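You operate a simulated robot arm through the tools that you are given. There is no shell and no other tool. Be economical: measure what you need, move in short steps, check, and stop when the job is done.

You are at the controls of a simulated two-armed robot. One attempt, no reset.

TASK
Fetch the 10 mm spanner and the yellow tape measure from the tool cabinet.
Fine: top and second drawer; lay both on top of the cabinet and shut the drawers.

Only the result counts: the job must be done as asked and must still hold three seconds after the hand-in. Knocking over, shifting, dropping, spilling or breaking anything else fails it.

THE ROBOT
Two 6-joint arms with two-finger parallel grippers on one trunk, on a base that drives. Base frame: it is fixed to the floor where the robot stands at the start and does not move with it; the origin is under the middle of the robot, x ahead of it, y to its left, z up. Lengths are in m, angles in degrees, forces in N, time in s.
The left shoulder is at the start at [0.28, 0.185, 1.105], the right one opposite. With the tool pointing down near the work surface each hand reaches from about 0.5 to 0.92 m from the robot's upright axis, wherever it stands, measured 20 degrees to its own side. Places, roughly: red tool cabinet top [0.8, 0.2, 1]; second cabinet drawer [0.8, 0.1, 0.8]; top cabinet drawer [0.8, 0.1, 0.9]. Payload 1.57 kg a hand.
Tool frame (each hand has its own): the origin (TCP) lies between the finger pads and is the grasp point; the fingertips stand 0.03 m ahead of it; z points along the fingers, y is the line along which they close. The gripper opens to 0.08 m. The fingers are 0.017 m wide and 0.012 m thick; the gripper's body (0.04 by 0.082 m) begins 0.08 m behind the TCP.
Orientation is that of the tool frame in the base frame, as a unit quaternion [w, x, y, z]. With the fingers straight down and closing along the base's y, the tool's x points along the base's -x, its y along +y and its z along -z.

THE INTERFACE
- The arms move only by the tool drive_tool. It takes "left_steps", "right_steps" or both (then of equal length, played together; a hand with none holds still); each is a list of rows, each a list of 7 numbers: the shift along the tool's x, y, z in m, then the turn, a rotation vector about the tool's x, y, z in degrees, then the closure, from 0 (fully open) to 1 (shut). In form: [[tx, ty, tz, rx, ry, rz, jaw], ...]. A call has 1 to 8 rows; each row shifts and turns the commanded pose from where the row before left it, along the tool's axes as they then stand. A row lasts 0.2 s, in which the tool goes at most 0.05 m and 8.6 degrees; a call with a longer step from one row to the next is refused whole, and so is a gripper value outside its range. A pose out of reach is approached as far as the arm can. The call stops where the force on the tool passes 60 N (or 10 N more than at its start, if that is more) or the arm is blocked; 0.2 s more then pass. Each finger travels about 0.153 m/s and halts on what it meets, pressing with about 28 N; the grip force reading is that of the motor and also rises with nothing between the fingers. The clock runs only during rows and for 0.2 s after the last one: add rows that do not move to give the fingers time. The reply holds the time, the measured pose of the TCP, the force on the tool along the base axes, the opening and the grip force, in the units named above and with some noise, with the torque about the TCP (base axes, N m) and any sound that the robot's microphone picked up.
- Cameras (640 x 400 px; columns grow to the right, rows downward): "scene" is now at [0.2312, 0.0068, 1.5429]; the picture's right is [-0.00, -1.00, 0.00], its down [-0.82, 0.00, -0.57] and it looks along [0.57, -0.00, -0.82] (base axes); focal length 296 px, centre (320, 200). "left" rides on the left gripper at [0.072, 0.007, -0.122] in its tool frame; the picture's right is [-0.09, 1.00, 0.00], its down [-0.84, -0.08, -0.54] and it looks along [-0.54, -0.05, 0.84] (tool axes); focal length 238 px, centre (320, 200). "right" rides on the right gripper at [0.072, -0.007, -0.122] in its tool frame; the picture's right is [0.09, 1.00, 0.00], its down [-0.84, 0.08, -0.54] and it looks along [-0.54, 0.05, 0.84] (tool axes); focal length 238 px, centre (320, 200). There is no depth. A picture from a camera that has moved, and an enlarged one, comes with that camera's place and axes in the base frame and with its lens. The place of the scene camera against the robot may be out by one fixed shift of up to 0.012 m in any direction.
- capture(camera): a new picture of that camera. The clock stands still meanwhile.
- slide_trunk(by): slides the trunk up (or, below 0, down) by that many m; the arms and the scene camera ride with it, the base frame stays. It gives what a move gives, with no picture.
- base_move(legs): drives the robot by 1 to 6 legs, each [ahead, turn to the left] in m and degrees, along the robot's own axes; the way and the turn of a leg run together, so that a leg with both is an arc; at most 1.5 m and 180 degrees a leg. The arms and the cameras ride along, it lands a little off, and it stops where it bumps. It gives what a move gives.
- turn_head(pan, tilt): turns the head with the scene camera to pan (to the left, within 86 degrees either way) and tilt (down, from -29 to 69), counted from straight ahead of the robot. It gives what a move gives.
- close_up(camera, box): a new picture of the part [left, top, right, bottom] of that camera's present view, enlarged. The clock stands still meanwhile.
- sign_off(): hands the job in; it is judged then, once.

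Work in short steps. Places have to be worked out from the pictures, the camera data and where the tool is seen: move nearer, look again, correct. Check each grasp and each placing, and mend what went wrong. You have 120 turns and 100 pictures in all, those below and enlarged ones among them. Open the grippers and draw the arms clear of the work before you hand the job in, unless the task says otherwise; then end with one line.

The tools are called as name(argument=value, ...) on one line, values as JSON. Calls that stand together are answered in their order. drive_tool: Moves the arms, as the interface text tells. Its arguments: {"type":"object","properties":{"left_steps":{"type":"array"},"right_steps":{"type":"array"}},"required":[]} The other tools are called the same way: slide_trunk (by) slides the trunk up or down; base_move (legs) drives the base; turn_head (pan, tilt) turns the head that bears the scene camera; capture (camera) takes a picture; close_up (camera, box) takes an enlarged picture of a part of a camera's view; sign_off () hands the job in.

At the start:

```text
time: 0.0
left_ee_pos: [0.5551, 0.2536, 1.2454]
left_orientation: [-0.001, 0.0, 1.0, -0.001]
left_force: [-0.1, -0.7, -0.8]
left_moment: [0.0, -0.03, 0.02]
left_opening: 0.08
left_grasp_force: 0.1
right_ee_pos: [0.5696, -0.2147, 1.2457]
right_orientation: [0.0, 0.0, 1.0, 0.0]
right_force: [-0.8, -0.6, 1.7]
right_moment: [0.01, 0.02, -0.01]
right_opening: 0.08
right_grasp_force: 0.1
trunk travel left (down, up): [-0.8, 0.19]
robot x, y, heading: [-0.0017, -0.0019, 0.1]
head pan, tilt: [-0.2, 55.2]
```

scene: 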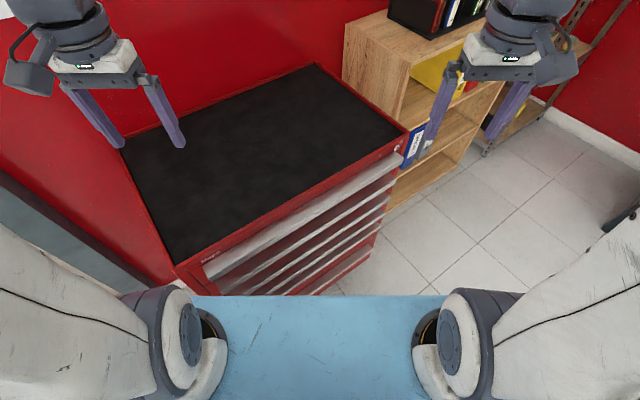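
right: 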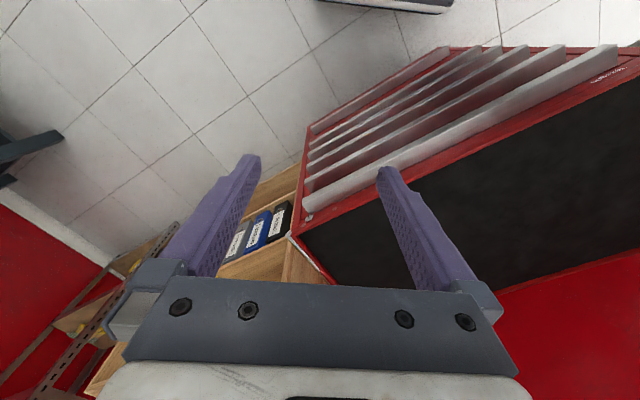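
left: 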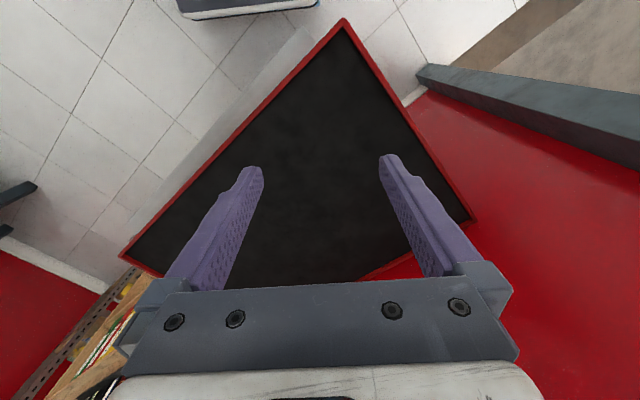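

The cabinet looks turned: its front runs from about (0.455, 0.28) to (0.83, -0.23) and faces the robot's right-rear. I want to stand square to it, so I first check the floor on my right.

turn_head(pan=-70, tilt=45)

capture(camera="scene")

```text
time: 1.4
left_ee_pos: [0.5533, 0.2527, 1.2454]
left_orientation: [0.001, 0.0, 1.0, 0.0]
left_force: [0.6, 0.3, -0.7]
left_moment: [0.01, 0.02, 0.0]
left_opening: 0.0799
left_grasp_force: 0.0
right_ee_pos: [0.5701, -0.2158, 1.2443]
right_orientation: [0.001, 0.0, 1.0, 0.0]
right_force: [1.0, -1.0, 0.0]
right_moment: [-0.01, 0.02, 0.01]
right_opening: 0.0801
right_grasp_force: 0.1
trunk travel left (down, up): [-0.8, 0.19]
robot x, y, heading: [0.0017, 0.0012, 0.1]
head pan, tilt: [-70.0, 45.0]
```

```text
96 pictures are left
camera scene: at [0.1872, -0.0694, 1.5566], right [-0.94, -0.34, 0.0], down [-0.24, 0.66, -0.71], along [0.24, -0.66, -0.71], focal length 296 px, centre (320, 200)
```

scene: 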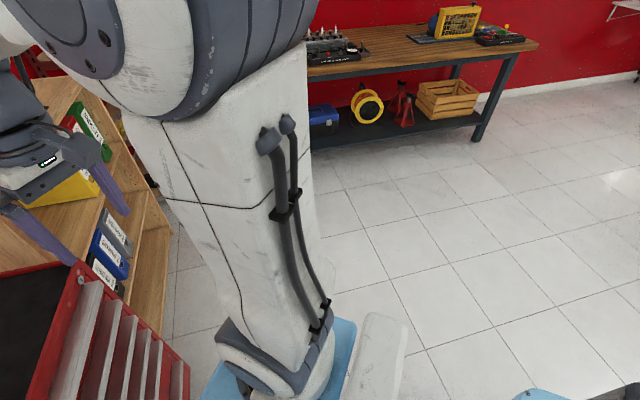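

The floor to the right is clear. I back off a little, drive to about (0, -0.45), and turn to face the drawers (heading about 36.7°).

base_move(legs=[[-0.15, 0], [0, -71.6], [0.474, 0], [0, 108.3]])

turn_head(pan=0, tilt=50)

capture(camera="scene")

capture(camera="right")

```text
time: 12.8
left_ee_pos: [0.2898, 0.0893, 1.2458]
left_orientation: [0.0, -0.317, 0.948, 0.001]
left_force: [0.0, 0.0, 0.4]
left_moment: [-0.01, 0.02, 0.02]
left_opening: 0.0801
left_grasp_force: 0.0
right_ee_pos: [0.5848, -0.2753, 1.2447]
right_orientation: [0.0, -0.318, 0.948, 0.0]
right_force: [-1.1, 0.3, 0.4]
right_moment: [-0.01, -0.02, 0.05]
right_opening: 0.0801
right_grasp_force: 0.0
trunk travel left (down, up): [-0.8, 0.19]
robot x, y, heading: [0.0014, -0.4463, 37.0]
head pan, tilt: [-70.0, 45.0]
```

```text
time: 14.2
left_ee_pos: [0.2905, 0.0895, 1.2456]
left_orientation: [0.0, -0.317, 0.948, 0.0]
left_force: [0.5, -0.3, -0.9]
left_moment: [0.0, 0.01, 0.01]
left_opening: 0.0801
left_grasp_force: 0.0
right_ee_pos: [0.5844, -0.2739, 1.2436]
right_orientation: [0.0, -0.317, 0.948, 0.0]
right_force: [-0.7, -0.1, 1.0]
right_moment: [0.03, 0.01, -0.02]
right_opening: 0.08
right_grasp_force: 0.1
trunk travel left (down, up): [-0.8, 0.19]
robot x, y, heading: [0.0002, -0.4452, 37.2]
head pan, tilt: [0.0, 50.0]
```

```text
95 pictures are left
camera scene: at [0.1887, -0.2961, 1.5497], right [0.6, -0.8, 0.0], down [-0.61, -0.46, -0.64], along [0.51, 0.39, -0.77], focal length 296 px, centre (320, 200)
```

scene: 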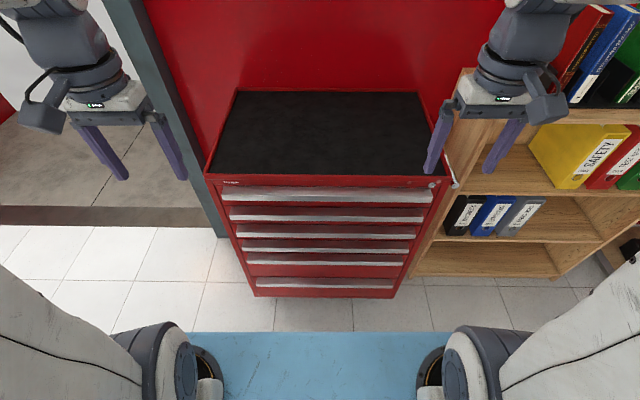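

```text
94 pictures are left
camera right: at [0.5305, -0.3238, 1.3663], right [-0.67, 0.74, 0.0], down [0.62, 0.57, 0.54], along [0.4, 0.36, -0.84], focal length 238 px, centre (320, 200)
```

right: 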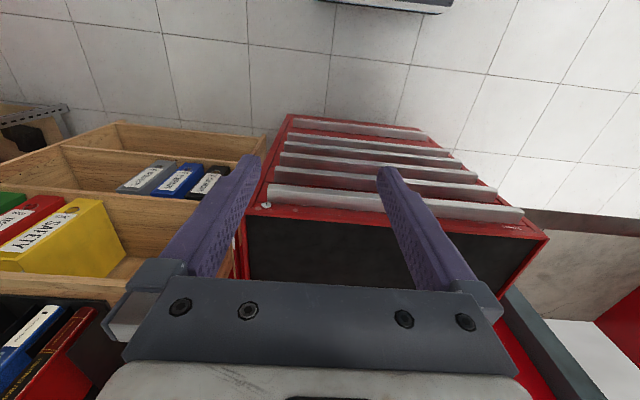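

Now square to the cabinet. I look closely at the drawer fronts and handles.

close_up(camera="scene", box=[190, 80, 470, 310])

close_up(camera="scene", box=[370, 160, 470, 230])

capture(camera="left")

```text
1.74 times, centred on (330, 195) of scene
camera zoom: at [0.1887, -0.2961, 1.5497], right [0.6, -0.8, 0.0], down [-0.61, -0.46, -0.64], along [0.51, 0.39, -0.77], focal length 514 px, centre (303, 209)
```

zoom: 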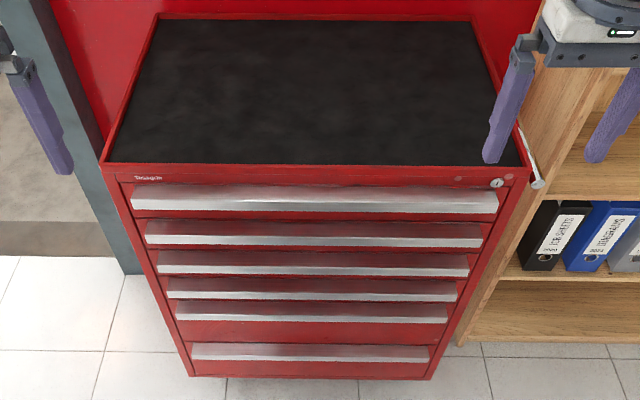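

```text
5.71 times, centred on (420, 195) of scene
camera zoom: at [0.1887, -0.2961, 1.5497], right [0.6, -0.8, 0.0], down [-0.61, -0.46, -0.64], along [0.51, 0.39, -0.77], focal length 1690 px, centre (-251, 229)
```

zoom: 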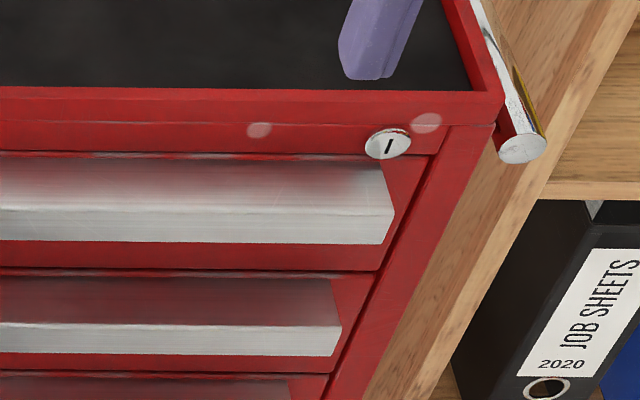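

```text
91 pictures are left
camera left: at [0.2281, 0.0527, 1.3672], right [-0.53, 0.85, 0.0], down [0.72, 0.44, 0.54], along [0.46, 0.28, -0.84], focal length 238 px, centre (320, 200)
```

left: 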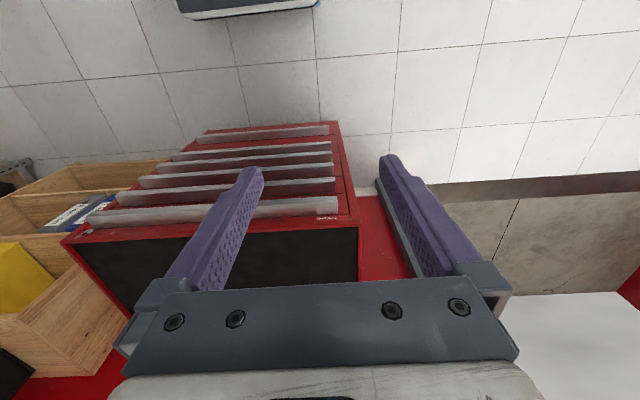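

Handles are full-width rails at roughly z 0.95 and 0.86. I'd like to see their profile from the side or below, so I pitch the left hand forward 43° and lower the trunk.

drive_tool(left_steps=[[0, 0, 0, 0, -8.6, 0, 0], [0, 0, 0, 0, -8.6, 0, 0], [0, 0, 0, 0, -8.6, 0, 0], [0, 0, 0, 0, -8.6, 0, 0], [0, 0, 0, 0, -8.6, 0, 0]])

slide_trunk(by=-0.38)

capture(camera="left")

```text
time: 15.4
left_ee_pos: [0.3157, 0.1372, 1.2253]
left_orientation: [0.348, -0.295, 0.882, 0.116]
left_force: [0.0, -0.1, -0.5]
left_moment: [-0.02, 0.03, -0.03]
left_opening: 0.0798
left_grasp_force: 0.1
left hand out of reach, approached as far as the arm can: row 3, 4, 5
right_ee_pos: [0.5843, -0.2751, 1.2447]
right_orientation: [0.0, -0.317, 0.948, 0.0]
right_force: [0.6, 0.7, 0.5]
right_moment: [0.01, -0.02, 0.0]
right_opening: 0.08
right_grasp_force: 0.1
trunk travel left (down, up): [-0.8, 0.19]
robot x, y, heading: [0.0021, -0.4467, 37.1]
head pan, tilt: [0.0, 50.0]
```

```text
time: 19.1
left_ee_pos: [0.317, 0.1365, 0.8452]
left_orientation: [0.347, -0.295, 0.883, 0.115]
left_force: [-0.6, 0.0, -0.1]
left_moment: [-0.01, 0.0, 0.0]
left_opening: 0.0801
left_grasp_force: 0.2
right_ee_pos: [0.5856, -0.2737, 0.8637]
right_orientation: [0.0, -0.317, 0.948, 0.001]
right_force: [0.0, -0.3, 0.5]
right_moment: [0.0, 0.01, -0.01]
right_opening: 0.0798
right_grasp_force: 0.1
trunk travel left (down, up): [-0.42, 0.57]
robot x, y, heading: [0.0003, -0.4466, 37.1]
head pan, tilt: [0.0, 50.0]
```

```text
90 pictures are left
camera left: at [0.203, 0.0614, 0.8855], right [-0.54, 0.84, 0.06], down [0.24, 0.09, 0.97], along [0.8, 0.54, -0.25], focal length 238 px, centre (320, 200)
```

left: 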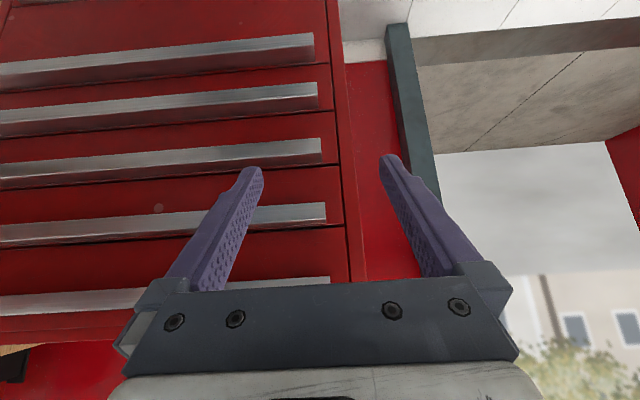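

close_up(camera="left", box=[240, 110, 380, 300])

```text
2.11 times, centred on (310, 205) of left
camera zoom: at [0.203, 0.0614, 0.8855], right [-0.54, 0.84, 0.06], down [0.24, 0.09, 0.97], along [0.8, 0.54, -0.25], focal length 502 px, centre (341, 190)
```

zoom: 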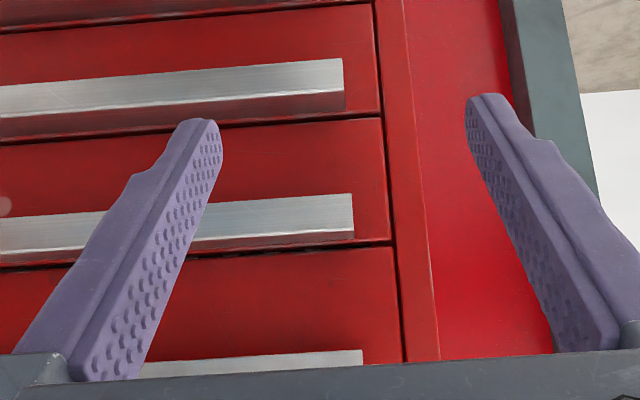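

I go lower to see under the top two rails.

slide_trunk(by=-0.22)

capture(camera="left")

```text
time: 21.4
left_ee_pos: [0.317, 0.1371, 0.6253]
left_orientation: [0.347, -0.295, 0.883, 0.116]
left_force: [0.0, 0.5, 0.6]
left_moment: [0.02, -0.02, -0.06]
left_opening: 0.0801
left_grasp_force: 0.0
right_ee_pos: [0.5847, -0.2743, 0.6431]
right_orientation: [0.0, -0.317, 0.949, 0.0]
right_force: [-0.8, 0.4, 0.2]
right_moment: [0.0, 0.01, 0.0]
right_opening: 0.0798
right_grasp_force: 0.1
trunk travel left (down, up): [-0.2, 0.79]
robot x, y, heading: [0.002, -0.445, 37.1]
head pan, tilt: [0.0, 50.0]
```

```text
88 pictures are left
camera left: at [0.203, 0.0614, 0.6655], right [-0.54, 0.84, 0.06], down [0.24, 0.09, 0.97], along [0.8, 0.54, -0.25], focal length 238 px, centre (320, 200)
```

left: 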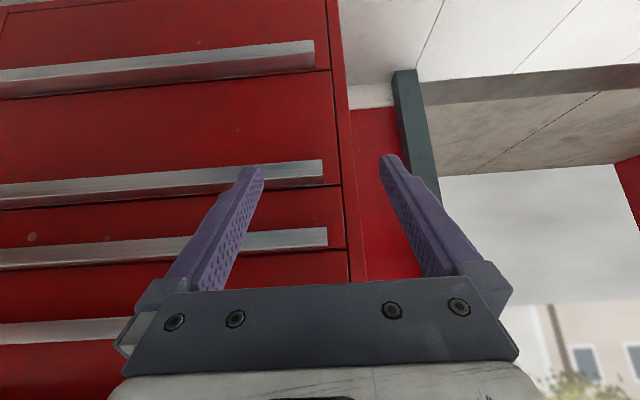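

turn_head(pan=0, tilt=8)

capture(camera="scene")

```text
time: 22.5
left_ee_pos: [0.3156, 0.1379, 0.6245]
left_orientation: [0.347, -0.295, 0.883, 0.115]
left_force: [-0.4, -0.4, 0.0]
left_moment: [0.01, 0.02, 0.0]
left_opening: 0.0798
left_grasp_force: 0.1
right_ee_pos: [0.5852, -0.2751, 0.6452]
right_orientation: [0.0, -0.317, 0.948, -0.001]
right_force: [0.1, -0.6, 0.2]
right_moment: [0.01, 0.02, 0.01]
right_opening: 0.0799
right_grasp_force: 0.0
trunk travel left (down, up): [-0.2, 0.79]
robot x, y, heading: [0.0013, -0.4447, 37.0]
head pan, tilt: [0.0, 8.0]
```

```text
87 pictures are left
camera scene: at [0.2011, -0.2866, 1.0147], right [0.6, -0.8, 0.0], down [-0.11, -0.08, -0.99], along [0.79, 0.6, -0.14], focal length 296 px, centre (320, 200)
```

scene: 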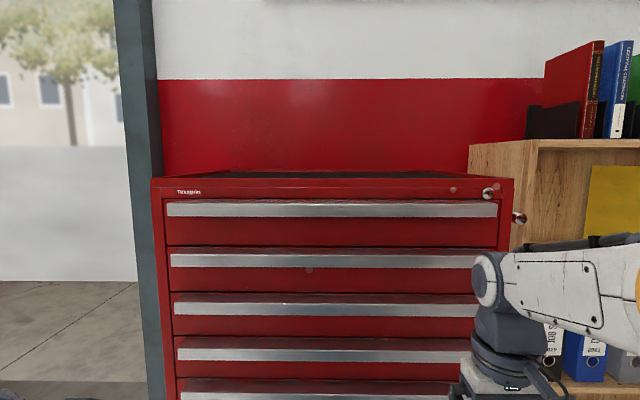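

close_up(camera="scene", box=[150, 190, 230, 240])

close_up(camera="scene", box=[440, 170, 540, 232])

```text
8.00 times, centred on (190, 215) of scene
camera zoom: at [0.2011, -0.2866, 1.0147], right [0.6, -0.8, 0.0], down [-0.11, -0.08, -0.99], along [0.79, 0.6, -0.14], focal length 2366 px, centre (1360, 80)
```

zoom: 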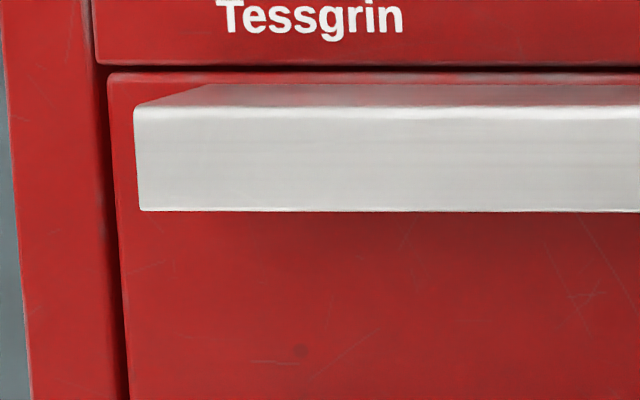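

```text
6.40 times, centred on (490, 201) of scene
camera zoom: at [0.2011, -0.2866, 1.0147], right [0.6, -0.8, 0.0], down [-0.11, -0.08, -0.99], along [0.79, 0.6, -0.14], focal length 1893 px, centre (-768, 194)
```

zoom: 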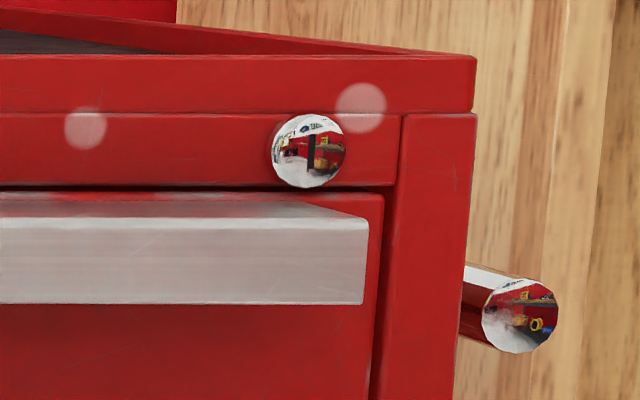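

Each handle is a 24 mm deep lip under a ledge, about 30 mm proud of the face. The lip is at f≈0.77 from the robot, z 0.912–0.936, and the face is at f≈0.80. I'll pinch it vertically with the left hand held horizontal, so I back off 0.12 m and raise the trunk.

base_move(legs=[[-0.12, 0]])

slide_trunk(by=0.42)

drive_tool(left_steps=[[0.0, 0, 0.03, 0, 0, 8.6, 0.3], [0.0, 0, 0.03, 0, 0, 8.6, 0.3], [0, 0, 0.02, 0, 0, 8.6, 0.3], [0, 0, 0, 0, 0, 8.6, 0.3], [0, 0, 0, 0, 0, 8.6, 0.3]])

```text
time: 23.8
left_ee_pos: [0.2194, 0.065, 0.6251]
left_orientation: [0.347, -0.295, 0.883, 0.115]
left_force: [0.3, -0.2, 0.2]
left_moment: [-0.04, -0.02, 0.01]
left_opening: 0.08
left_grasp_force: 0.0
right_ee_pos: [0.4888, -0.3468, 0.6437]
right_orientation: [-0.001, -0.317, 0.949, 0.0]
right_force: [0.3, -0.2, -0.6]
right_moment: [-0.03, -0.04, 0.0]
right_opening: 0.0799
right_grasp_force: 0.0
trunk travel left (down, up): [-0.2, 0.79]
robot x, y, heading: [-0.0969, -0.5156, 37.0]
head pan, tilt: [0.0, 8.0]
```

```text
refused: 0.42 is not a number from -0.4 to 0.4
```

```text
time: 25.0
left_ee_pos: [0.2634, 0.0974, 0.5658]
left_orientation: [0.281, 0.05, 0.929, 0.235]
left_force: [-0.8, -0.5, -0.1]
left_moment: [-0.02, 0.03, 0.02]
left_opening: 0.0559
left_grasp_force: 0.1
right_ee_pos: [0.4868, -0.3477, 0.6448]
right_orientation: [0.0, -0.317, 0.948, 0.001]
right_force: [-1.1, -0.9, -0.3]
right_moment: [-0.01, 0.02, 0.03]
right_opening: 0.0801
right_grasp_force: 0.1
trunk travel left (down, up): [-0.2, 0.79]
robot x, y, heading: [-0.0951, -0.5143, 37.2]
head pan, tilt: [0.0, 8.0]
```

I raise the trunk 0.4 and continue the roll, with the target orientation [.315,.315,.633,.633]: fingers horizontal, closing vertically.

slide_trunk(by=0.4)

drive_tool(left_steps=[[0, 0, 0, 0, 0, 8.6, 0.4], [0, 0, 0, 0, 0, 8.6, 0.4], [0, 0, 0, 0, 0, 8.6, 0.4], [0, 0, 0, 0, 0, 8.6, 0.4], [0, 0, 0, 0, 0, 8.6, 0.4], [0, 0, 0, 0, 0, 4, 0.4], [0, 0, 0, -8.6, 0, 0, 0.4], [0, 0, 0, -8.6, 0, 0, 0.4]])

```text
time: 28.8
left_ee_pos: [0.2633, 0.097, 0.9671]
left_orientation: [0.281, 0.049, 0.929, 0.234]
left_force: [-0.7, 0.3, 0.5]
left_moment: [0.01, 0.01, 0.0]
left_opening: 0.0559
left_grasp_force: 0.2
right_ee_pos: [0.488, -0.3481, 1.0442]
right_orientation: [0.0, -0.317, 0.948, 0.001]
right_force: [-1.0, -0.5, -0.4]
right_moment: [0.0, -0.04, -0.01]
right_opening: 0.0799
right_grasp_force: 0.0
trunk travel left (down, up): [-0.6, 0.39]
robot x, y, heading: [-0.0965, -0.5212, 36.7]
head pan, tilt: [0.0, 8.0]
```

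```text
time: 30.6
left_ee_pos: [0.296, 0.0767, 1.1015]
left_orientation: [0.218, 0.387, 0.782, 0.437]
left_force: [0.7, 0.4, 0.0]
left_moment: [-0.01, 0.0, -0.02]
left_opening: 0.0482
left_grasp_force: 0.1
left hand out of reach, approached as far as the arm can: row 3, 4, 5, 6, 7, 8
right_ee_pos: [0.4885, -0.3469, 1.0452]
right_orientation: [0.001, -0.318, 0.948, 0.0]
right_force: [1.0, 0.3, -0.7]
right_moment: [-0.03, 0.03, -0.01]
right_opening: 0.08
right_grasp_force: 0.0
trunk travel left (down, up): [-0.6, 0.39]
robot x, y, heading: [-0.0944, -0.514, 37.0]
head pan, tilt: [0.0, 8.0]
```

The orientation is following but the position hit the reach limit, too folded. I move the hand forward to see if it recovers.

drive_tool(left_steps=[[0, 0.021, 0.034, 0, 0, 0, 0.4], [0, 0.021, 0.034, 0, 0, 0, 0.4], [0, 0, 0, 0, 0, 0, 0.4]])

```text
time: 31.4
left_ee_pos: [0.3604, 0.1222, 1.1155]
left_orientation: [0.224, 0.387, 0.775, 0.447]
left_force: [0.4, -0.5, 0.2]
left_moment: [-0.01, 0.0, 0.0]
left_opening: 0.0481
left_grasp_force: 0.1
left hand out of reach, approached as far as the arm can: row 1
right_ee_pos: [0.4874, -0.3485, 1.0443]
right_orientation: [0.0, -0.317, 0.948, 0.0]
right_force: [-0.3, 0.6, 0.5]
right_moment: [0.0, 0.0, -0.01]
right_opening: 0.08
right_grasp_force: 0.1
trunk travel left (down, up): [-0.6, 0.39]
robot x, y, heading: [-0.0967, -0.5166, 37.0]
head pan, tilt: [0.0, 8.0]
```

Back in reach. Now I pitch the rest to horizontal.

drive_tool(left_steps=[[0, 0.005, 0.01, -8.6, 0, 0, 0.4], [0, 0.005, 0.01, -8.6, 0, 0, 0.4], [0, 0, 0.01, -8.6, 0, 0, 0.4], [0, 0, 0.01, -4, 0, 0, 0.4], [0, 0, 0, 0, 0, 0, 0.4]])

```text
time: 32.6
left_ee_pos: [0.3472, 0.1497, 1.148]
left_orientation: [0.176, 0.33, 0.772, 0.515]
left_force: [-0.6, -0.4, -0.1]
left_moment: [0.02, -0.01, 0.0]
left_opening: 0.0478
left_grasp_force: 0.1
left hand out of reach, approached as far as the arm can: row 1, 2, 3, 4
right_ee_pos: [0.4883, -0.3471, 1.0439]
right_orientation: [-0.001, -0.317, 0.949, 0.001]
right_force: [1.2, -0.4, 0.4]
right_moment: [0.01, -0.02, -0.01]
right_opening: 0.08
right_grasp_force: 0.1
trunk travel left (down, up): [-0.6, 0.39]
robot x, y, heading: [-0.0942, -0.515, 37.1]
head pan, tilt: [0.0, 8.0]
```

capture(camera="scene")

```text
84 pictures are left
camera scene: at [0.1049, -0.3591, 1.4148], right [0.6, -0.8, 0.0], down [-0.11, -0.08, -0.99], along [0.79, 0.6, -0.14], focal length 296 px, centre (320, 200)
```

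scene: 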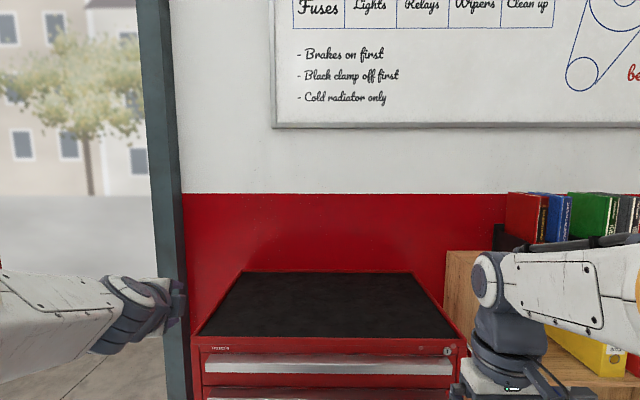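

The pose is too folded rather than too far. I back up another 0.08 m and extend the hand forward while pitching.

base_move(legs=[[-0.08, 0]])

drive_tool(left_steps=[[0, 0.01, 0.04, 0, 0, 0, 0.4], [0, 0.01, 0.04, 0, 0, 0, 0.4], [0, 0.0, 0.04, 0, 0, 0, 0.4], [0, 0, 0, 0, 0, 0, 0.4]])

```text
time: 33.7
left_ee_pos: [0.2835, 0.1007, 1.1477]
left_orientation: [0.175, 0.329, 0.771, 0.516]
left_force: [-0.5, 0.4, -1.1]
left_moment: [0.0, -0.03, -0.01]
left_opening: 0.0481
left_grasp_force: 0.0
right_ee_pos: [0.4226, -0.3954, 1.0439]
right_orientation: [0.001, -0.317, 0.948, 0.001]
right_force: [0.1, 1.0, 0.6]
right_moment: [0.0, -0.02, 0.01]
right_opening: 0.0797
right_grasp_force: 0.0
trunk travel left (down, up): [-0.6, 0.39]
robot x, y, heading: [-0.1602, -0.5681, 37.0]
head pan, tilt: [0.0, 8.0]
```

```text
time: 34.7
left_ee_pos: [0.3633, 0.1878, 1.116]
left_orientation: [0.175, 0.33, 0.771, 0.515]
left_force: [0.1, 0.1, -0.6]
left_moment: [-0.01, 0.01, 0.01]
left_opening: 0.0479
left_grasp_force: 0.0
right_ee_pos: [0.4237, -0.3963, 1.0452]
right_orientation: [-0.001, -0.318, 0.948, -0.001]
right_force: [1.2, -0.6, -0.6]
right_moment: [0.01, 0.03, 0.03]
right_opening: 0.08
right_grasp_force: 0.1
trunk travel left (down, up): [-0.6, 0.39]
robot x, y, heading: [-0.159, -0.5676, 37.2]
head pan, tilt: [0.0, 8.0]
```

drive_tool(left_steps=[[-0.03, 0, 0, -6.1, -2.5, -0.5, 0.4], [-0.03, 0, 0, -6.1, -2.5, -0.5, 0.4], [-0.03, 0, 0, -6.1, -2.5, -0.5, 0.4], [-0.03, 0, 0, -6.1, -2.5, -0.5, 0.4], [0, 0, 0, 0, 0, 0, 0.4]])

```text
time: 35.9
left_ee_pos: [0.4443, 0.1005, 1.112]
left_orientation: [0.315, 0.315, 0.633, 0.633]
left_force: [0.0, 0.5, 0.4]
left_moment: [0.0, -0.02, -0.01]
left_opening: 0.0479
left_grasp_force: 0.1
right_ee_pos: [0.423, -0.3964, 1.0435]
right_orientation: [0.0, -0.317, 0.949, 0.0]
right_force: [-0.3, -0.2, -0.3]
right_moment: [0.02, 0.0, 0.02]
right_opening: 0.0802
right_grasp_force: 0.1
trunk travel left (down, up): [-0.6, 0.39]
robot x, y, heading: [-0.1589, -0.5668, 36.8]
head pan, tilt: [0.0, 8.0]
```

The orientation is exact. Tips are at F≈0.71, ahead of the lip (0.77). I lower the trunk to bring the hand to z≈0.924 and look.

slide_trunk(by=-0.188)

turn_head(pan=0, tilt=25)

capture(camera="left")

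capture(camera="scene")

```text
time: 37.9
left_ee_pos: [0.4452, 0.1007, 0.9263]
left_orientation: [0.316, 0.315, 0.632, 0.633]
left_force: [0.1, 0.2, -0.2]
left_moment: [0.01, 0.0, -0.03]
left_opening: 0.0484
left_grasp_force: 0.1
right_ee_pos: [0.423, -0.3964, 0.8562]
right_orientation: [0.001, -0.317, 0.948, 0.0]
right_force: [-0.4, 0.0, -1.3]
right_moment: [-0.01, 0.0, -0.01]
right_opening: 0.0799
right_grasp_force: 0.0
trunk travel left (down, up): [-0.412, 0.578]
robot x, y, heading: [-0.1603, -0.5675, 36.9]
head pan, tilt: [0.0, 8.0]
```

```text
time: 38.7
left_ee_pos: [0.4435, 0.1, 0.925]
left_orientation: [0.316, 0.316, 0.632, 0.634]
left_force: [-0.7, 0.5, -0.5]
left_moment: [-0.01, -0.02, 0.02]
left_opening: 0.0481
left_grasp_force: 0.0
right_ee_pos: [0.4233, -0.3961, 0.8564]
right_orientation: [0.0, -0.317, 0.948, -0.001]
right_force: [-0.5, 0.1, -0.6]
right_moment: [0.02, -0.05, 0.02]
right_opening: 0.0799
right_grasp_force: 0.0
trunk travel left (down, up): [-0.412, 0.578]
robot x, y, heading: [-0.1601, -0.5684, 36.8]
head pan, tilt: [0.0, 25.0]
```

```text
83 pictures are left
camera left: at [0.3027, 0.0845, 0.9312], right [0.05, -0.07, 1.0], down [0.07, -0.99, -0.08], along [1.0, 0.08, -0.05], focal length 238 px, centre (320, 200)
```

left: 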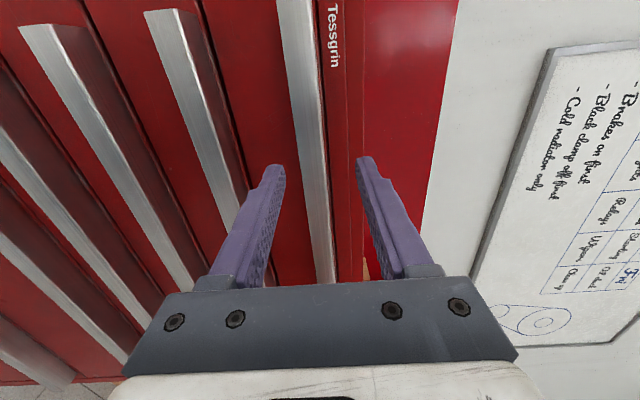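

```text
82 pictures are left
camera scene: at [0.0398, -0.408, 1.1993], right [0.6, -0.8, 0.0], down [-0.34, -0.25, -0.91], along [0.72, 0.55, -0.42], focal length 296 px, centre (320, 200)
```

scene: 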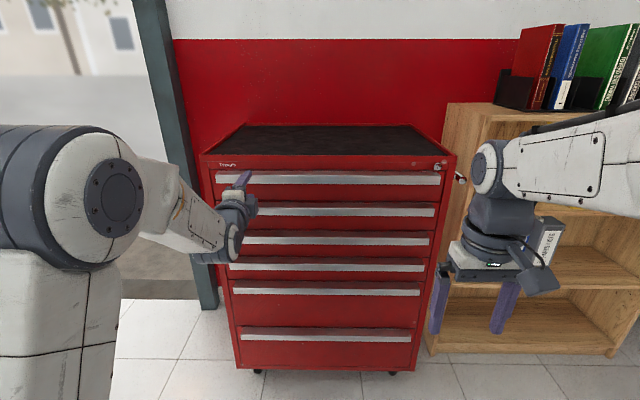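

The lip sits between the fingers, at z ≈0.917. I nudge down 5 mm and move forward 0.075 m so the fingers straddle the rail.

drive_tool(left_steps=[[0, -0.005, 0.02, 0, 0, 0, 0.3], [0, 0, 0.02, 0, 0, 0, 0.3], [0, 0, 0.02, 0, 0, 0, 0.3], [0, 0, 0.015, 0, 0, 0, 0.3], [0, 0, 0, 0, 0, 0, 0.3]])

capture(camera="left")

```text
time: 39.9
left_ee_pos: [0.5044, 0.1457, 0.9193]
left_orientation: [0.316, 0.315, 0.632, 0.633]
left_force: [-0.5, 0.6, -0.1]
left_moment: [0.02, 0.02, -0.01]
left_opening: 0.0562
left_grasp_force: 0.0
right_ee_pos: [0.4231, -0.3958, 0.8557]
right_orientation: [0.0, -0.318, 0.948, 0.0]
right_force: [0.1, -0.1, 0.8]
right_moment: [-0.02, 0.03, 0.01]
right_opening: 0.0803
right_grasp_force: 0.1
trunk travel left (down, up): [-0.412, 0.578]
robot x, y, heading: [-0.1603, -0.5653, 37.2]
head pan, tilt: [0.0, 25.0]
```

```text
81 pictures are left
camera left: at [0.3624, 0.1299, 0.9258], right [0.06, -0.07, 1.0], down [0.07, -0.99, -0.08], along [1.0, 0.08, -0.05], focal length 238 px, centre (320, 200)
```

left: 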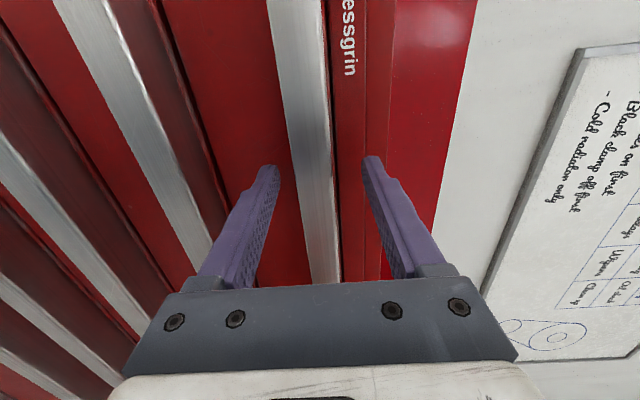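

No contact yet. I close to pinch and read the opening.

drive_tool(left_steps=[[0, 0, 0, 0, 0, 0, 0.6], [0, 0, 0, 0, 0, 0, 1], [0, 0, 0, 0, 0, 0, 1], [0, 0, 0, 0, 0, 0, 1]])

capture(camera="left")

```text
time: 40.9
left_ee_pos: [0.5039, 0.1449, 0.9163]
left_orientation: [0.315, 0.316, 0.635, 0.631]
left_force: [-2.9, -2.8, -16.6]
left_moment: [0.42, -0.09, 0.29]
left_opening: 0.0238
left_grasp_force: 36.0
right_ee_pos: [0.4239, -0.395, 0.8555]
right_orientation: [0.0, -0.318, 0.948, 0.0]
right_force: [0.3, 0.1, 0.1]
right_moment: [0.0, 0.0, -0.02]
right_opening: 0.0802
right_grasp_force: 0.1
trunk travel left (down, up): [-0.412, 0.578]
robot x, y, heading: [-0.1584, -0.5684, 36.9]
head pan, tilt: [0.0, 25.0]
```

```text
80 pictures are left
camera left: at [0.3625, 0.1299, 0.9233], right [0.06, -0.07, 1.0], down [0.07, -0.99, -0.07], along [1.0, 0.07, -0.06], focal length 238 px, centre (320, 200)
```

left: 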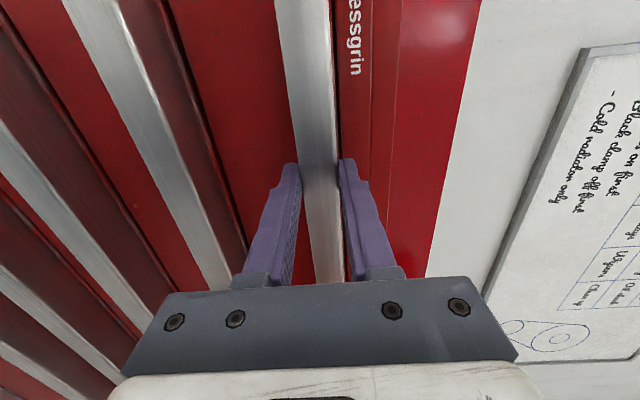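

It's gripped: the opening of 23.8 mm matches the lip. I lower 4 mm to relax the vertical load and try a short pull.

drive_tool(left_steps=[[0, -0.004, 0, 0, 0, 0, 1], [0, 0, -0.02, 0, 0, 0, 1], [0, 0, -0.02, 0, 0, 0, 1], [0, 0, -0.02, 0, 0, 0, 1]])

capture(camera="scene")

```text
time: 41.9
left_ee_pos: [0.4559, 0.1093, 0.9164]
left_orientation: [0.315, 0.315, 0.632, 0.634]
left_force: [-3.9, 4.1, -7.9]
left_moment: [0.23, 0.65, -0.35]
left_opening: 0.0234
left_grasp_force: 35.6
right_ee_pos: [0.423, -0.3958, 0.856]
right_orientation: [0.0, -0.317, 0.948, -0.001]
right_force: [0.0, -0.3, 0.5]
right_moment: [-0.02, 0.02, -0.02]
right_opening: 0.0797
right_grasp_force: 0.1
trunk travel left (down, up): [-0.412, 0.578]
robot x, y, heading: [-0.1661, -0.5677, 36.7]
head pan, tilt: [0.0, 25.0]
```

```text
79 pictures are left
camera scene: at [0.0399, -0.4074, 1.1991], right [0.6, -0.8, 0.0], down [-0.34, -0.25, -0.91], along [0.72, 0.55, -0.42], focal length 296 px, centre (320, 200)
```

scene: 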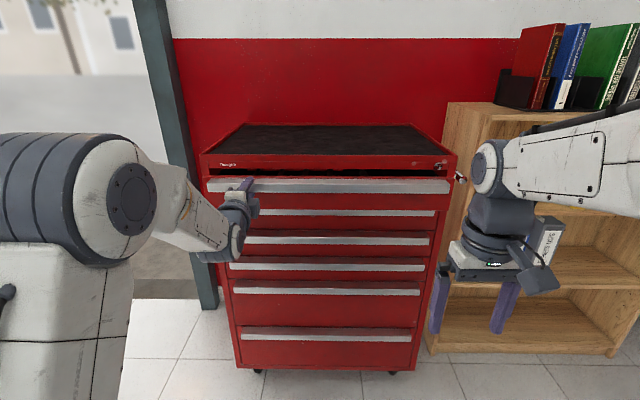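

The drawer slides with a low force. I pull it further by driving the base back.

base_move(legs=[[-0.12, 0]])

capture(camera="scene")

```text
time: 43.2
left_ee_pos: [0.3577, 0.0389, 0.9159]
left_orientation: [0.315, 0.313, 0.633, 0.634]
left_force: [-9.3, 12.2, -3.8]
left_moment: [0.49, 0.48, 0.6]
left_opening: 0.0236
left_grasp_force: 35.7
right_ee_pos: [0.3258, -0.4674, 0.8555]
right_orientation: [0.0, -0.318, 0.948, -0.001]
right_force: [0.6, -0.2, -0.6]
right_moment: [0.02, -0.01, 0.03]
right_opening: 0.0799
right_grasp_force: 0.0
trunk travel left (down, up): [-0.412, 0.578]
robot x, y, heading: [-0.2597, -0.6395, 36.9]
head pan, tilt: [0.0, 25.0]
```

```text
78 pictures are left
camera scene: at [-0.0574, -0.4799, 1.1992], right [0.6, -0.8, 0.0], down [-0.34, -0.26, -0.91], along [0.72, 0.55, -0.42], focal length 296 px, centre (320, 200)
```

scene: 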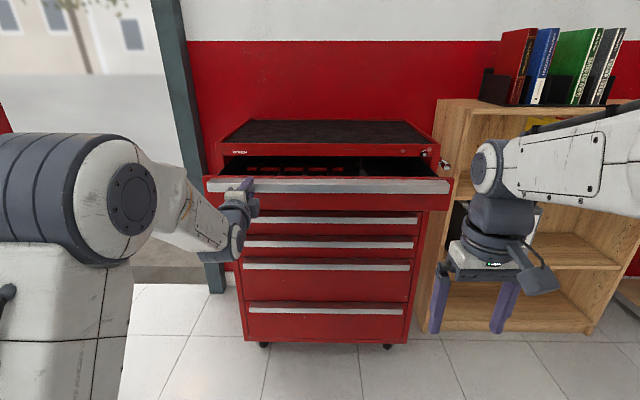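

Opening well. A small side force of about 15 N toward the left has built up, so I ease the hand 4 mm left and go back another 0.13 m.

drive_tool(left_steps=[[0.005, 0, 0, 0, 0, 0, 1]])

base_move(legs=[[-0.13, 0]])

turn_head(pan=0, tilt=30)

capture(camera="scene")

```text
time: 43.6
left_ee_pos: [0.3569, 0.0381, 0.9159]
left_orientation: [0.316, 0.316, 0.632, 0.633]
left_force: [11.6, -12.5, -0.9]
left_moment: [-0.38, -0.12, 0.57]
left_opening: 0.0236
left_grasp_force: 36.3
right_ee_pos: [0.3273, -0.4673, 0.855]
right_orientation: [0.0, -0.317, 0.948, 0.0]
right_force: [-0.3, 0.1, -0.3]
right_moment: [0.02, -0.02, 0.02]
right_opening: 0.0798
right_grasp_force: 0.1
trunk travel left (down, up): [-0.412, 0.578]
robot x, y, heading: [-0.2581, -0.6397, 37.2]
head pan, tilt: [0.0, 25.0]
```

```text
time: 44.9
left_ee_pos: [0.2509, -0.0376, 0.9156]
left_orientation: [0.315, 0.314, 0.633, 0.634]
left_force: [8.5, -14.7, -1.7]
left_moment: [-0.26, -0.16, -0.6]
left_opening: 0.0238
left_grasp_force: 35.8
right_ee_pos: [0.2225, -0.5472, 0.8552]
right_orientation: [-0.001, -0.317, 0.948, 0.0]
right_force: [0.3, -0.1, 0.8]
right_moment: [-0.04, -0.04, 0.03]
right_opening: 0.0801
right_grasp_force: 0.0
trunk travel left (down, up): [-0.412, 0.578]
robot x, y, heading: [-0.3608, -0.7173, 36.6]
head pan, tilt: [0.0, 25.0]
```

```text
time: 45.5
left_ee_pos: [0.2509, -0.038, 0.9165]
left_orientation: [0.315, 0.315, 0.632, 0.634]
left_force: [1.1, -2.2, 0.0]
left_moment: [0.21, -0.11, -0.14]
left_opening: 0.024
left_grasp_force: 35.9
right_ee_pos: [0.2224, -0.5472, 0.8566]
right_orientation: [0.0, -0.317, 0.948, 0.0]
right_force: [0.3, 0.2, -0.1]
right_moment: [-0.02, 0.01, 0.01]
right_opening: 0.0802
right_grasp_force: 0.1
trunk travel left (down, up): [-0.412, 0.578]
robot x, y, heading: [-0.3648, -0.7155, 37.1]
head pan, tilt: [0.0, 30.0]
```

```text
77 pictures are left
camera scene: at [-0.1626, -0.5607, 1.1913], right [0.6, -0.8, 0.0], down [-0.4, -0.3, -0.87], along [0.69, 0.52, -0.5], focal length 296 px, centre (320, 200)
```

scene: 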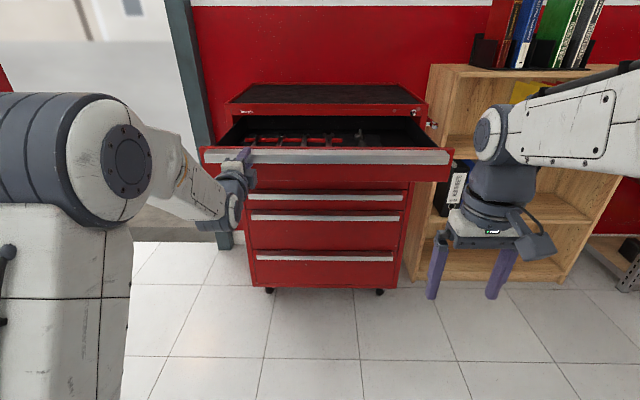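

The drawer is open by about 0.31 m. I release it, withdraw the left hand straight back, raise the trunk and look in from above.

drive_tool(left_steps=[[0, 0, 0, 0, 0, 0, 0.3], [0, 0, 0, 0, 0, 0, 0.3], [0, 0, -0.03, 0, 0, 0, 0.3], [0, 0, -0.03, 0, 0, 0, 0.3], [0, 0, -0.02, 0, 0, 0, 0.3]])

slide_trunk(by=0.4)

turn_head(pan=0, tilt=45)

capture(camera="scene")

```text
time: 46.7
left_ee_pos: [0.1879, -0.0871, 0.9151]
left_orientation: [0.315, 0.315, 0.633, 0.634]
left_force: [0.3, -0.3, -0.5]
left_moment: [0.01, -0.02, 0.03]
left_opening: 0.0558
left_grasp_force: 0.0
right_ee_pos: [0.2223, -0.5454, 0.8557]
right_orientation: [-0.001, -0.317, 0.949, 0.0]
right_force: [-0.6, -0.3, -0.3]
right_moment: [0.0, 0.02, 0.0]
right_opening: 0.0801
right_grasp_force: 0.1
trunk travel left (down, up): [-0.412, 0.578]
robot x, y, heading: [-0.3605, -0.7193, 37.0]
head pan, tilt: [0.0, 30.0]
```

```text
time: 50.5
left_ee_pos: [0.1878, -0.0855, 1.3149]
left_orientation: [0.314, 0.314, 0.633, 0.634]
left_force: [-0.4, 0.0, 0.4]
left_moment: [0.01, -0.02, -0.01]
left_opening: 0.0562
left_grasp_force: 0.0
right_ee_pos: [0.2235, -0.5472, 1.2556]
right_orientation: [0.001, -0.317, 0.948, 0.0]
right_force: [0.1, 0.0, 0.2]
right_moment: [0.01, 0.0, -0.02]
right_opening: 0.0799
right_grasp_force: 0.0
trunk travel left (down, up): [-0.812, 0.178]
robot x, y, heading: [-0.3631, -0.7217, 36.9]
head pan, tilt: [0.0, 30.0]
```

```text
time: 51.3
left_ee_pos: [0.1874, -0.0862, 1.3159]
left_orientation: [0.315, 0.314, 0.633, 0.634]
left_force: [-0.4, -0.2, -1.2]
left_moment: [0.01, 0.01, 0.02]
left_opening: 0.056
left_grasp_force: 0.2
right_ee_pos: [0.2232, -0.5467, 1.2557]
right_orientation: [0.0, -0.317, 0.948, -0.001]
right_force: [0.0, 0.3, -0.6]
right_moment: [0.01, 0.02, -0.02]
right_opening: 0.0801
right_grasp_force: 0.0
trunk travel left (down, up): [-0.812, 0.178]
robot x, y, heading: [-0.363, -0.7212, 36.8]
head pan, tilt: [0.0, 45.0]
```

```text
76 pictures are left
camera scene: at [-0.17, -0.5661, 1.5687], right [0.6, -0.8, 0.0], down [-0.56, -0.43, -0.71], along [0.56, 0.43, -0.71], focal length 296 px, centre (320, 200)
```

scene: 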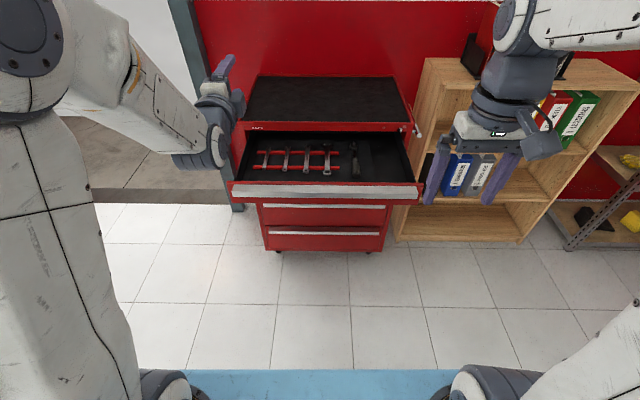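

Four spanners sit in a red rack in the top drawer. I drive 0.28 m forward for a closer look.

base_move(legs=[[0.28, 0]])

turn_head(pan=0, tilt=60)

capture(camera="scene")

```text
time: 53.3
left_ee_pos: [0.4116, 0.0803, 1.3145]
left_orientation: [0.314, 0.314, 0.633, 0.634]
left_force: [0.0, 0.1, -1.4]
left_moment: [0.03, 0.0, -0.04]
left_opening: 0.0562
left_grasp_force: 0.1
right_ee_pos: [0.4457, -0.3796, 1.2559]
right_orientation: [-0.001, -0.317, 0.948, 0.0]
right_force: [0.2, 0.3, -0.5]
right_moment: [0.04, 0.02, 0.0]
right_opening: 0.08
right_grasp_force: 0.1
trunk travel left (down, up): [-0.812, 0.178]
robot x, y, heading: [-0.1366, -0.5516, 36.8]
head pan, tilt: [0.0, 45.0]
```

```text
time: 54.0
left_ee_pos: [0.4124, 0.0833, 1.3151]
left_orientation: [0.315, 0.314, 0.633, 0.634]
left_force: [-0.8, 0.0, 0.5]
left_moment: [0.01, 0.0, 0.05]
left_opening: 0.056
left_grasp_force: 0.0
right_ee_pos: [0.4462, -0.379, 1.2556]
right_orientation: [0.001, -0.318, 0.948, 0.0]
right_force: [-0.9, -0.1, 1.2]
right_moment: [0.02, 0.02, -0.04]
right_opening: 0.08
right_grasp_force: 0.0
trunk travel left (down, up): [-0.812, 0.178]
robot x, y, heading: [-0.1364, -0.5483, 36.6]
head pan, tilt: [0.0, 60.0]
```

```text
75 pictures are left
camera scene: at [0.0417, -0.4065, 1.5492], right [0.6, -0.8, 0.0], down [-0.69, -0.52, -0.5], along [0.4, 0.3, -0.87], focal length 296 px, centre (320, 200)
```

scene: 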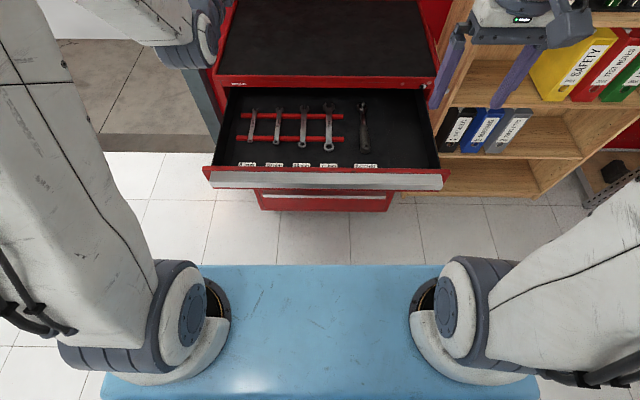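

close_up(camera="scene", box=[225, 90, 385, 180])

close_up(camera="scene", box=[230, 148, 310, 178])

```text
4.00 times, centred on (305, 135) of scene
camera zoom: at [0.0417, -0.4065, 1.5492], right [0.6, -0.8, 0.0], down [-0.69, -0.52, -0.5], along [0.4, 0.3, -0.87], focal length 1183 px, centre (380, 460)
```

zoom: 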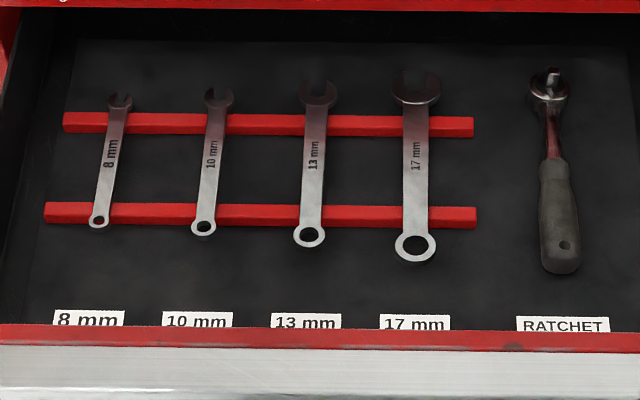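

```text
8.00 times, centred on (270, 163) of scene
camera zoom: at [0.0417, -0.4065, 1.5492], right [0.6, -0.8, 0.0], down [-0.69, -0.52, -0.5], along [0.4, 0.3, -0.87], focal length 2366 px, centre (720, 496)
```

zoom: 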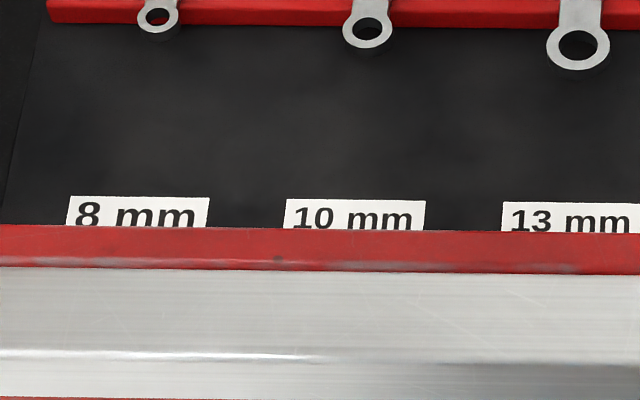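

The 10 mm spanner is the second one, stamped "10 mm", at roughly F 0.69, L 0.13, and it lies along F. I drive 0.15 m closer so the right hand (fingers already down, closing sideways) can reach it.

base_move(legs=[[0.15, 0]])

```text
time: 55.4
left_ee_pos: [0.5333, 0.1721, 1.315]
left_orientation: [0.315, 0.314, 0.633, 0.633]
left_force: [-0.1, -1.0, 0.5]
left_moment: [0.0, 0.05, 0.03]
left_opening: 0.0558
left_grasp_force: 0.1
right_ee_pos: [0.5666, -0.2866, 1.2556]
right_orientation: [-0.001, -0.317, 0.949, 0.001]
right_force: [-0.1, 0.2, 0.9]
right_moment: [0.01, -0.02, 0.0]
right_opening: 0.0799
right_grasp_force: 0.0
trunk travel left (down, up): [-0.812, 0.178]
robot x, y, heading: [-0.0168, -0.4572, 37.2]
head pan, tilt: [0.0, 60.0]
```

The left forearm would be in the way at L≈0.17, so I first swing the left hand 0.2 m outward.

drive_tool(left_steps=[[0.04, 0, 0, 0, 0, 0, 0.3], [0.04, 0, 0, 0, 0, 0, 0.3], [0.04, 0, 0, 0, 0, 0, 0.3], [0.04, 0, 0, 0, 0, 0, 0.3], [0.04, 0, 0, 0, 0, 0, 0.3], [0, 0, 0, 0, 0, 0, 0.3]])

drive_tool(right_steps=[[-0.02, 0.04, 0, 0, 0, 0, 0], [-0.02, 0.04, 0, 0, 0, 0, 0], [-0.02, 0.04, 0, 0, 0, 0, 0], [-0.02, 0.04, 0, 0, 0, 0, 0], [-0.02, 0.04, 0, 0, 0, 0, 0], [0, 0, 0, 0, 0, 0, 0]])

capture(camera="right")

capture(camera="scene")

```text
time: 56.8
left_ee_pos: [0.4119, 0.3344, 1.3153]
left_orientation: [0.315, 0.313, 0.633, 0.634]
left_force: [-0.6, 0.3, 0.1]
left_moment: [0.03, 0.01, 0.0]
left_opening: 0.0561
left_grasp_force: 0.0
right_ee_pos: [0.5671, -0.2859, 1.2555]
right_orientation: [0.0, -0.317, 0.948, 0.0]
right_force: [0.5, 0.5, -0.7]
right_moment: [-0.04, 0.02, 0.0]
right_opening: 0.0801
right_grasp_force: 0.0
trunk travel left (down, up): [-0.812, 0.178]
robot x, y, heading: [-0.015, -0.4621, 37.0]
head pan, tilt: [0.0, 60.0]
```

```text
time: 58.2
left_ee_pos: [0.4121, 0.3342, 1.315]
left_orientation: [0.315, 0.313, 0.633, 0.634]
left_force: [-1.0, -0.3, 0.2]
left_moment: [-0.01, -0.01, -0.03]
left_opening: 0.056
left_grasp_force: 0.0
right_ee_pos: [0.5267, -0.0661, 1.2547]
right_orientation: [0.001, -0.317, 0.948, 0.001]
right_force: [0.8, 0.1, -0.4]
right_moment: [-0.02, 0.0, 0.0]
right_opening: 0.0797
right_grasp_force: 0.0
trunk travel left (down, up): [-0.812, 0.178]
robot x, y, heading: [-0.0179, -0.4583, 37.2]
head pan, tilt: [0.0, 60.0]
```

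```text
72 pictures are left
camera right: at [0.4731, -0.1158, 1.3781], right [-0.67, 0.74, 0.0], down [0.62, 0.57, 0.54], along [0.4, 0.36, -0.84], focal length 238 px, centre (320, 200)
```

right: 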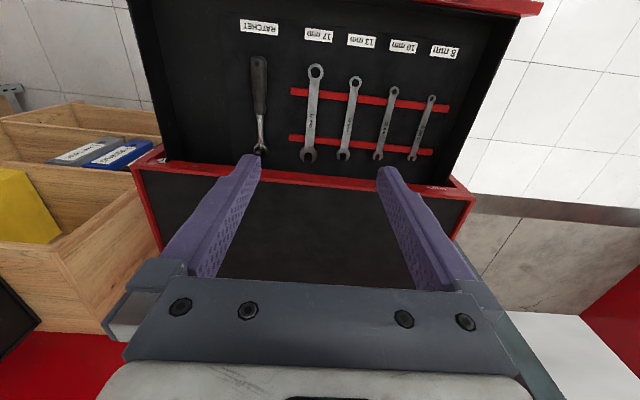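

```text
71 pictures are left
camera scene: at [0.1634, -0.3143, 1.5491], right [0.6, -0.8, 0.0], down [-0.69, -0.52, -0.5], along [0.4, 0.3, -0.87], focal length 296 px, centre (320, 200)
```

scene: 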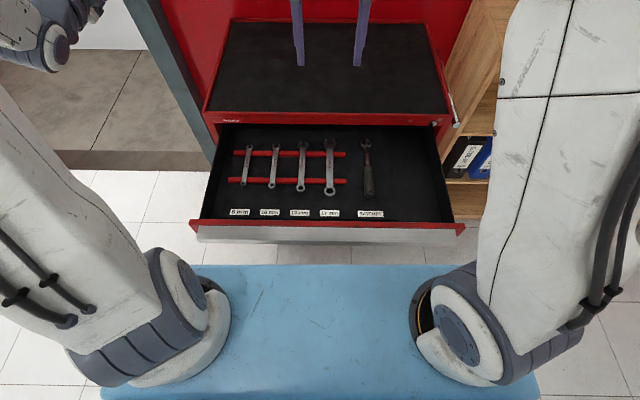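

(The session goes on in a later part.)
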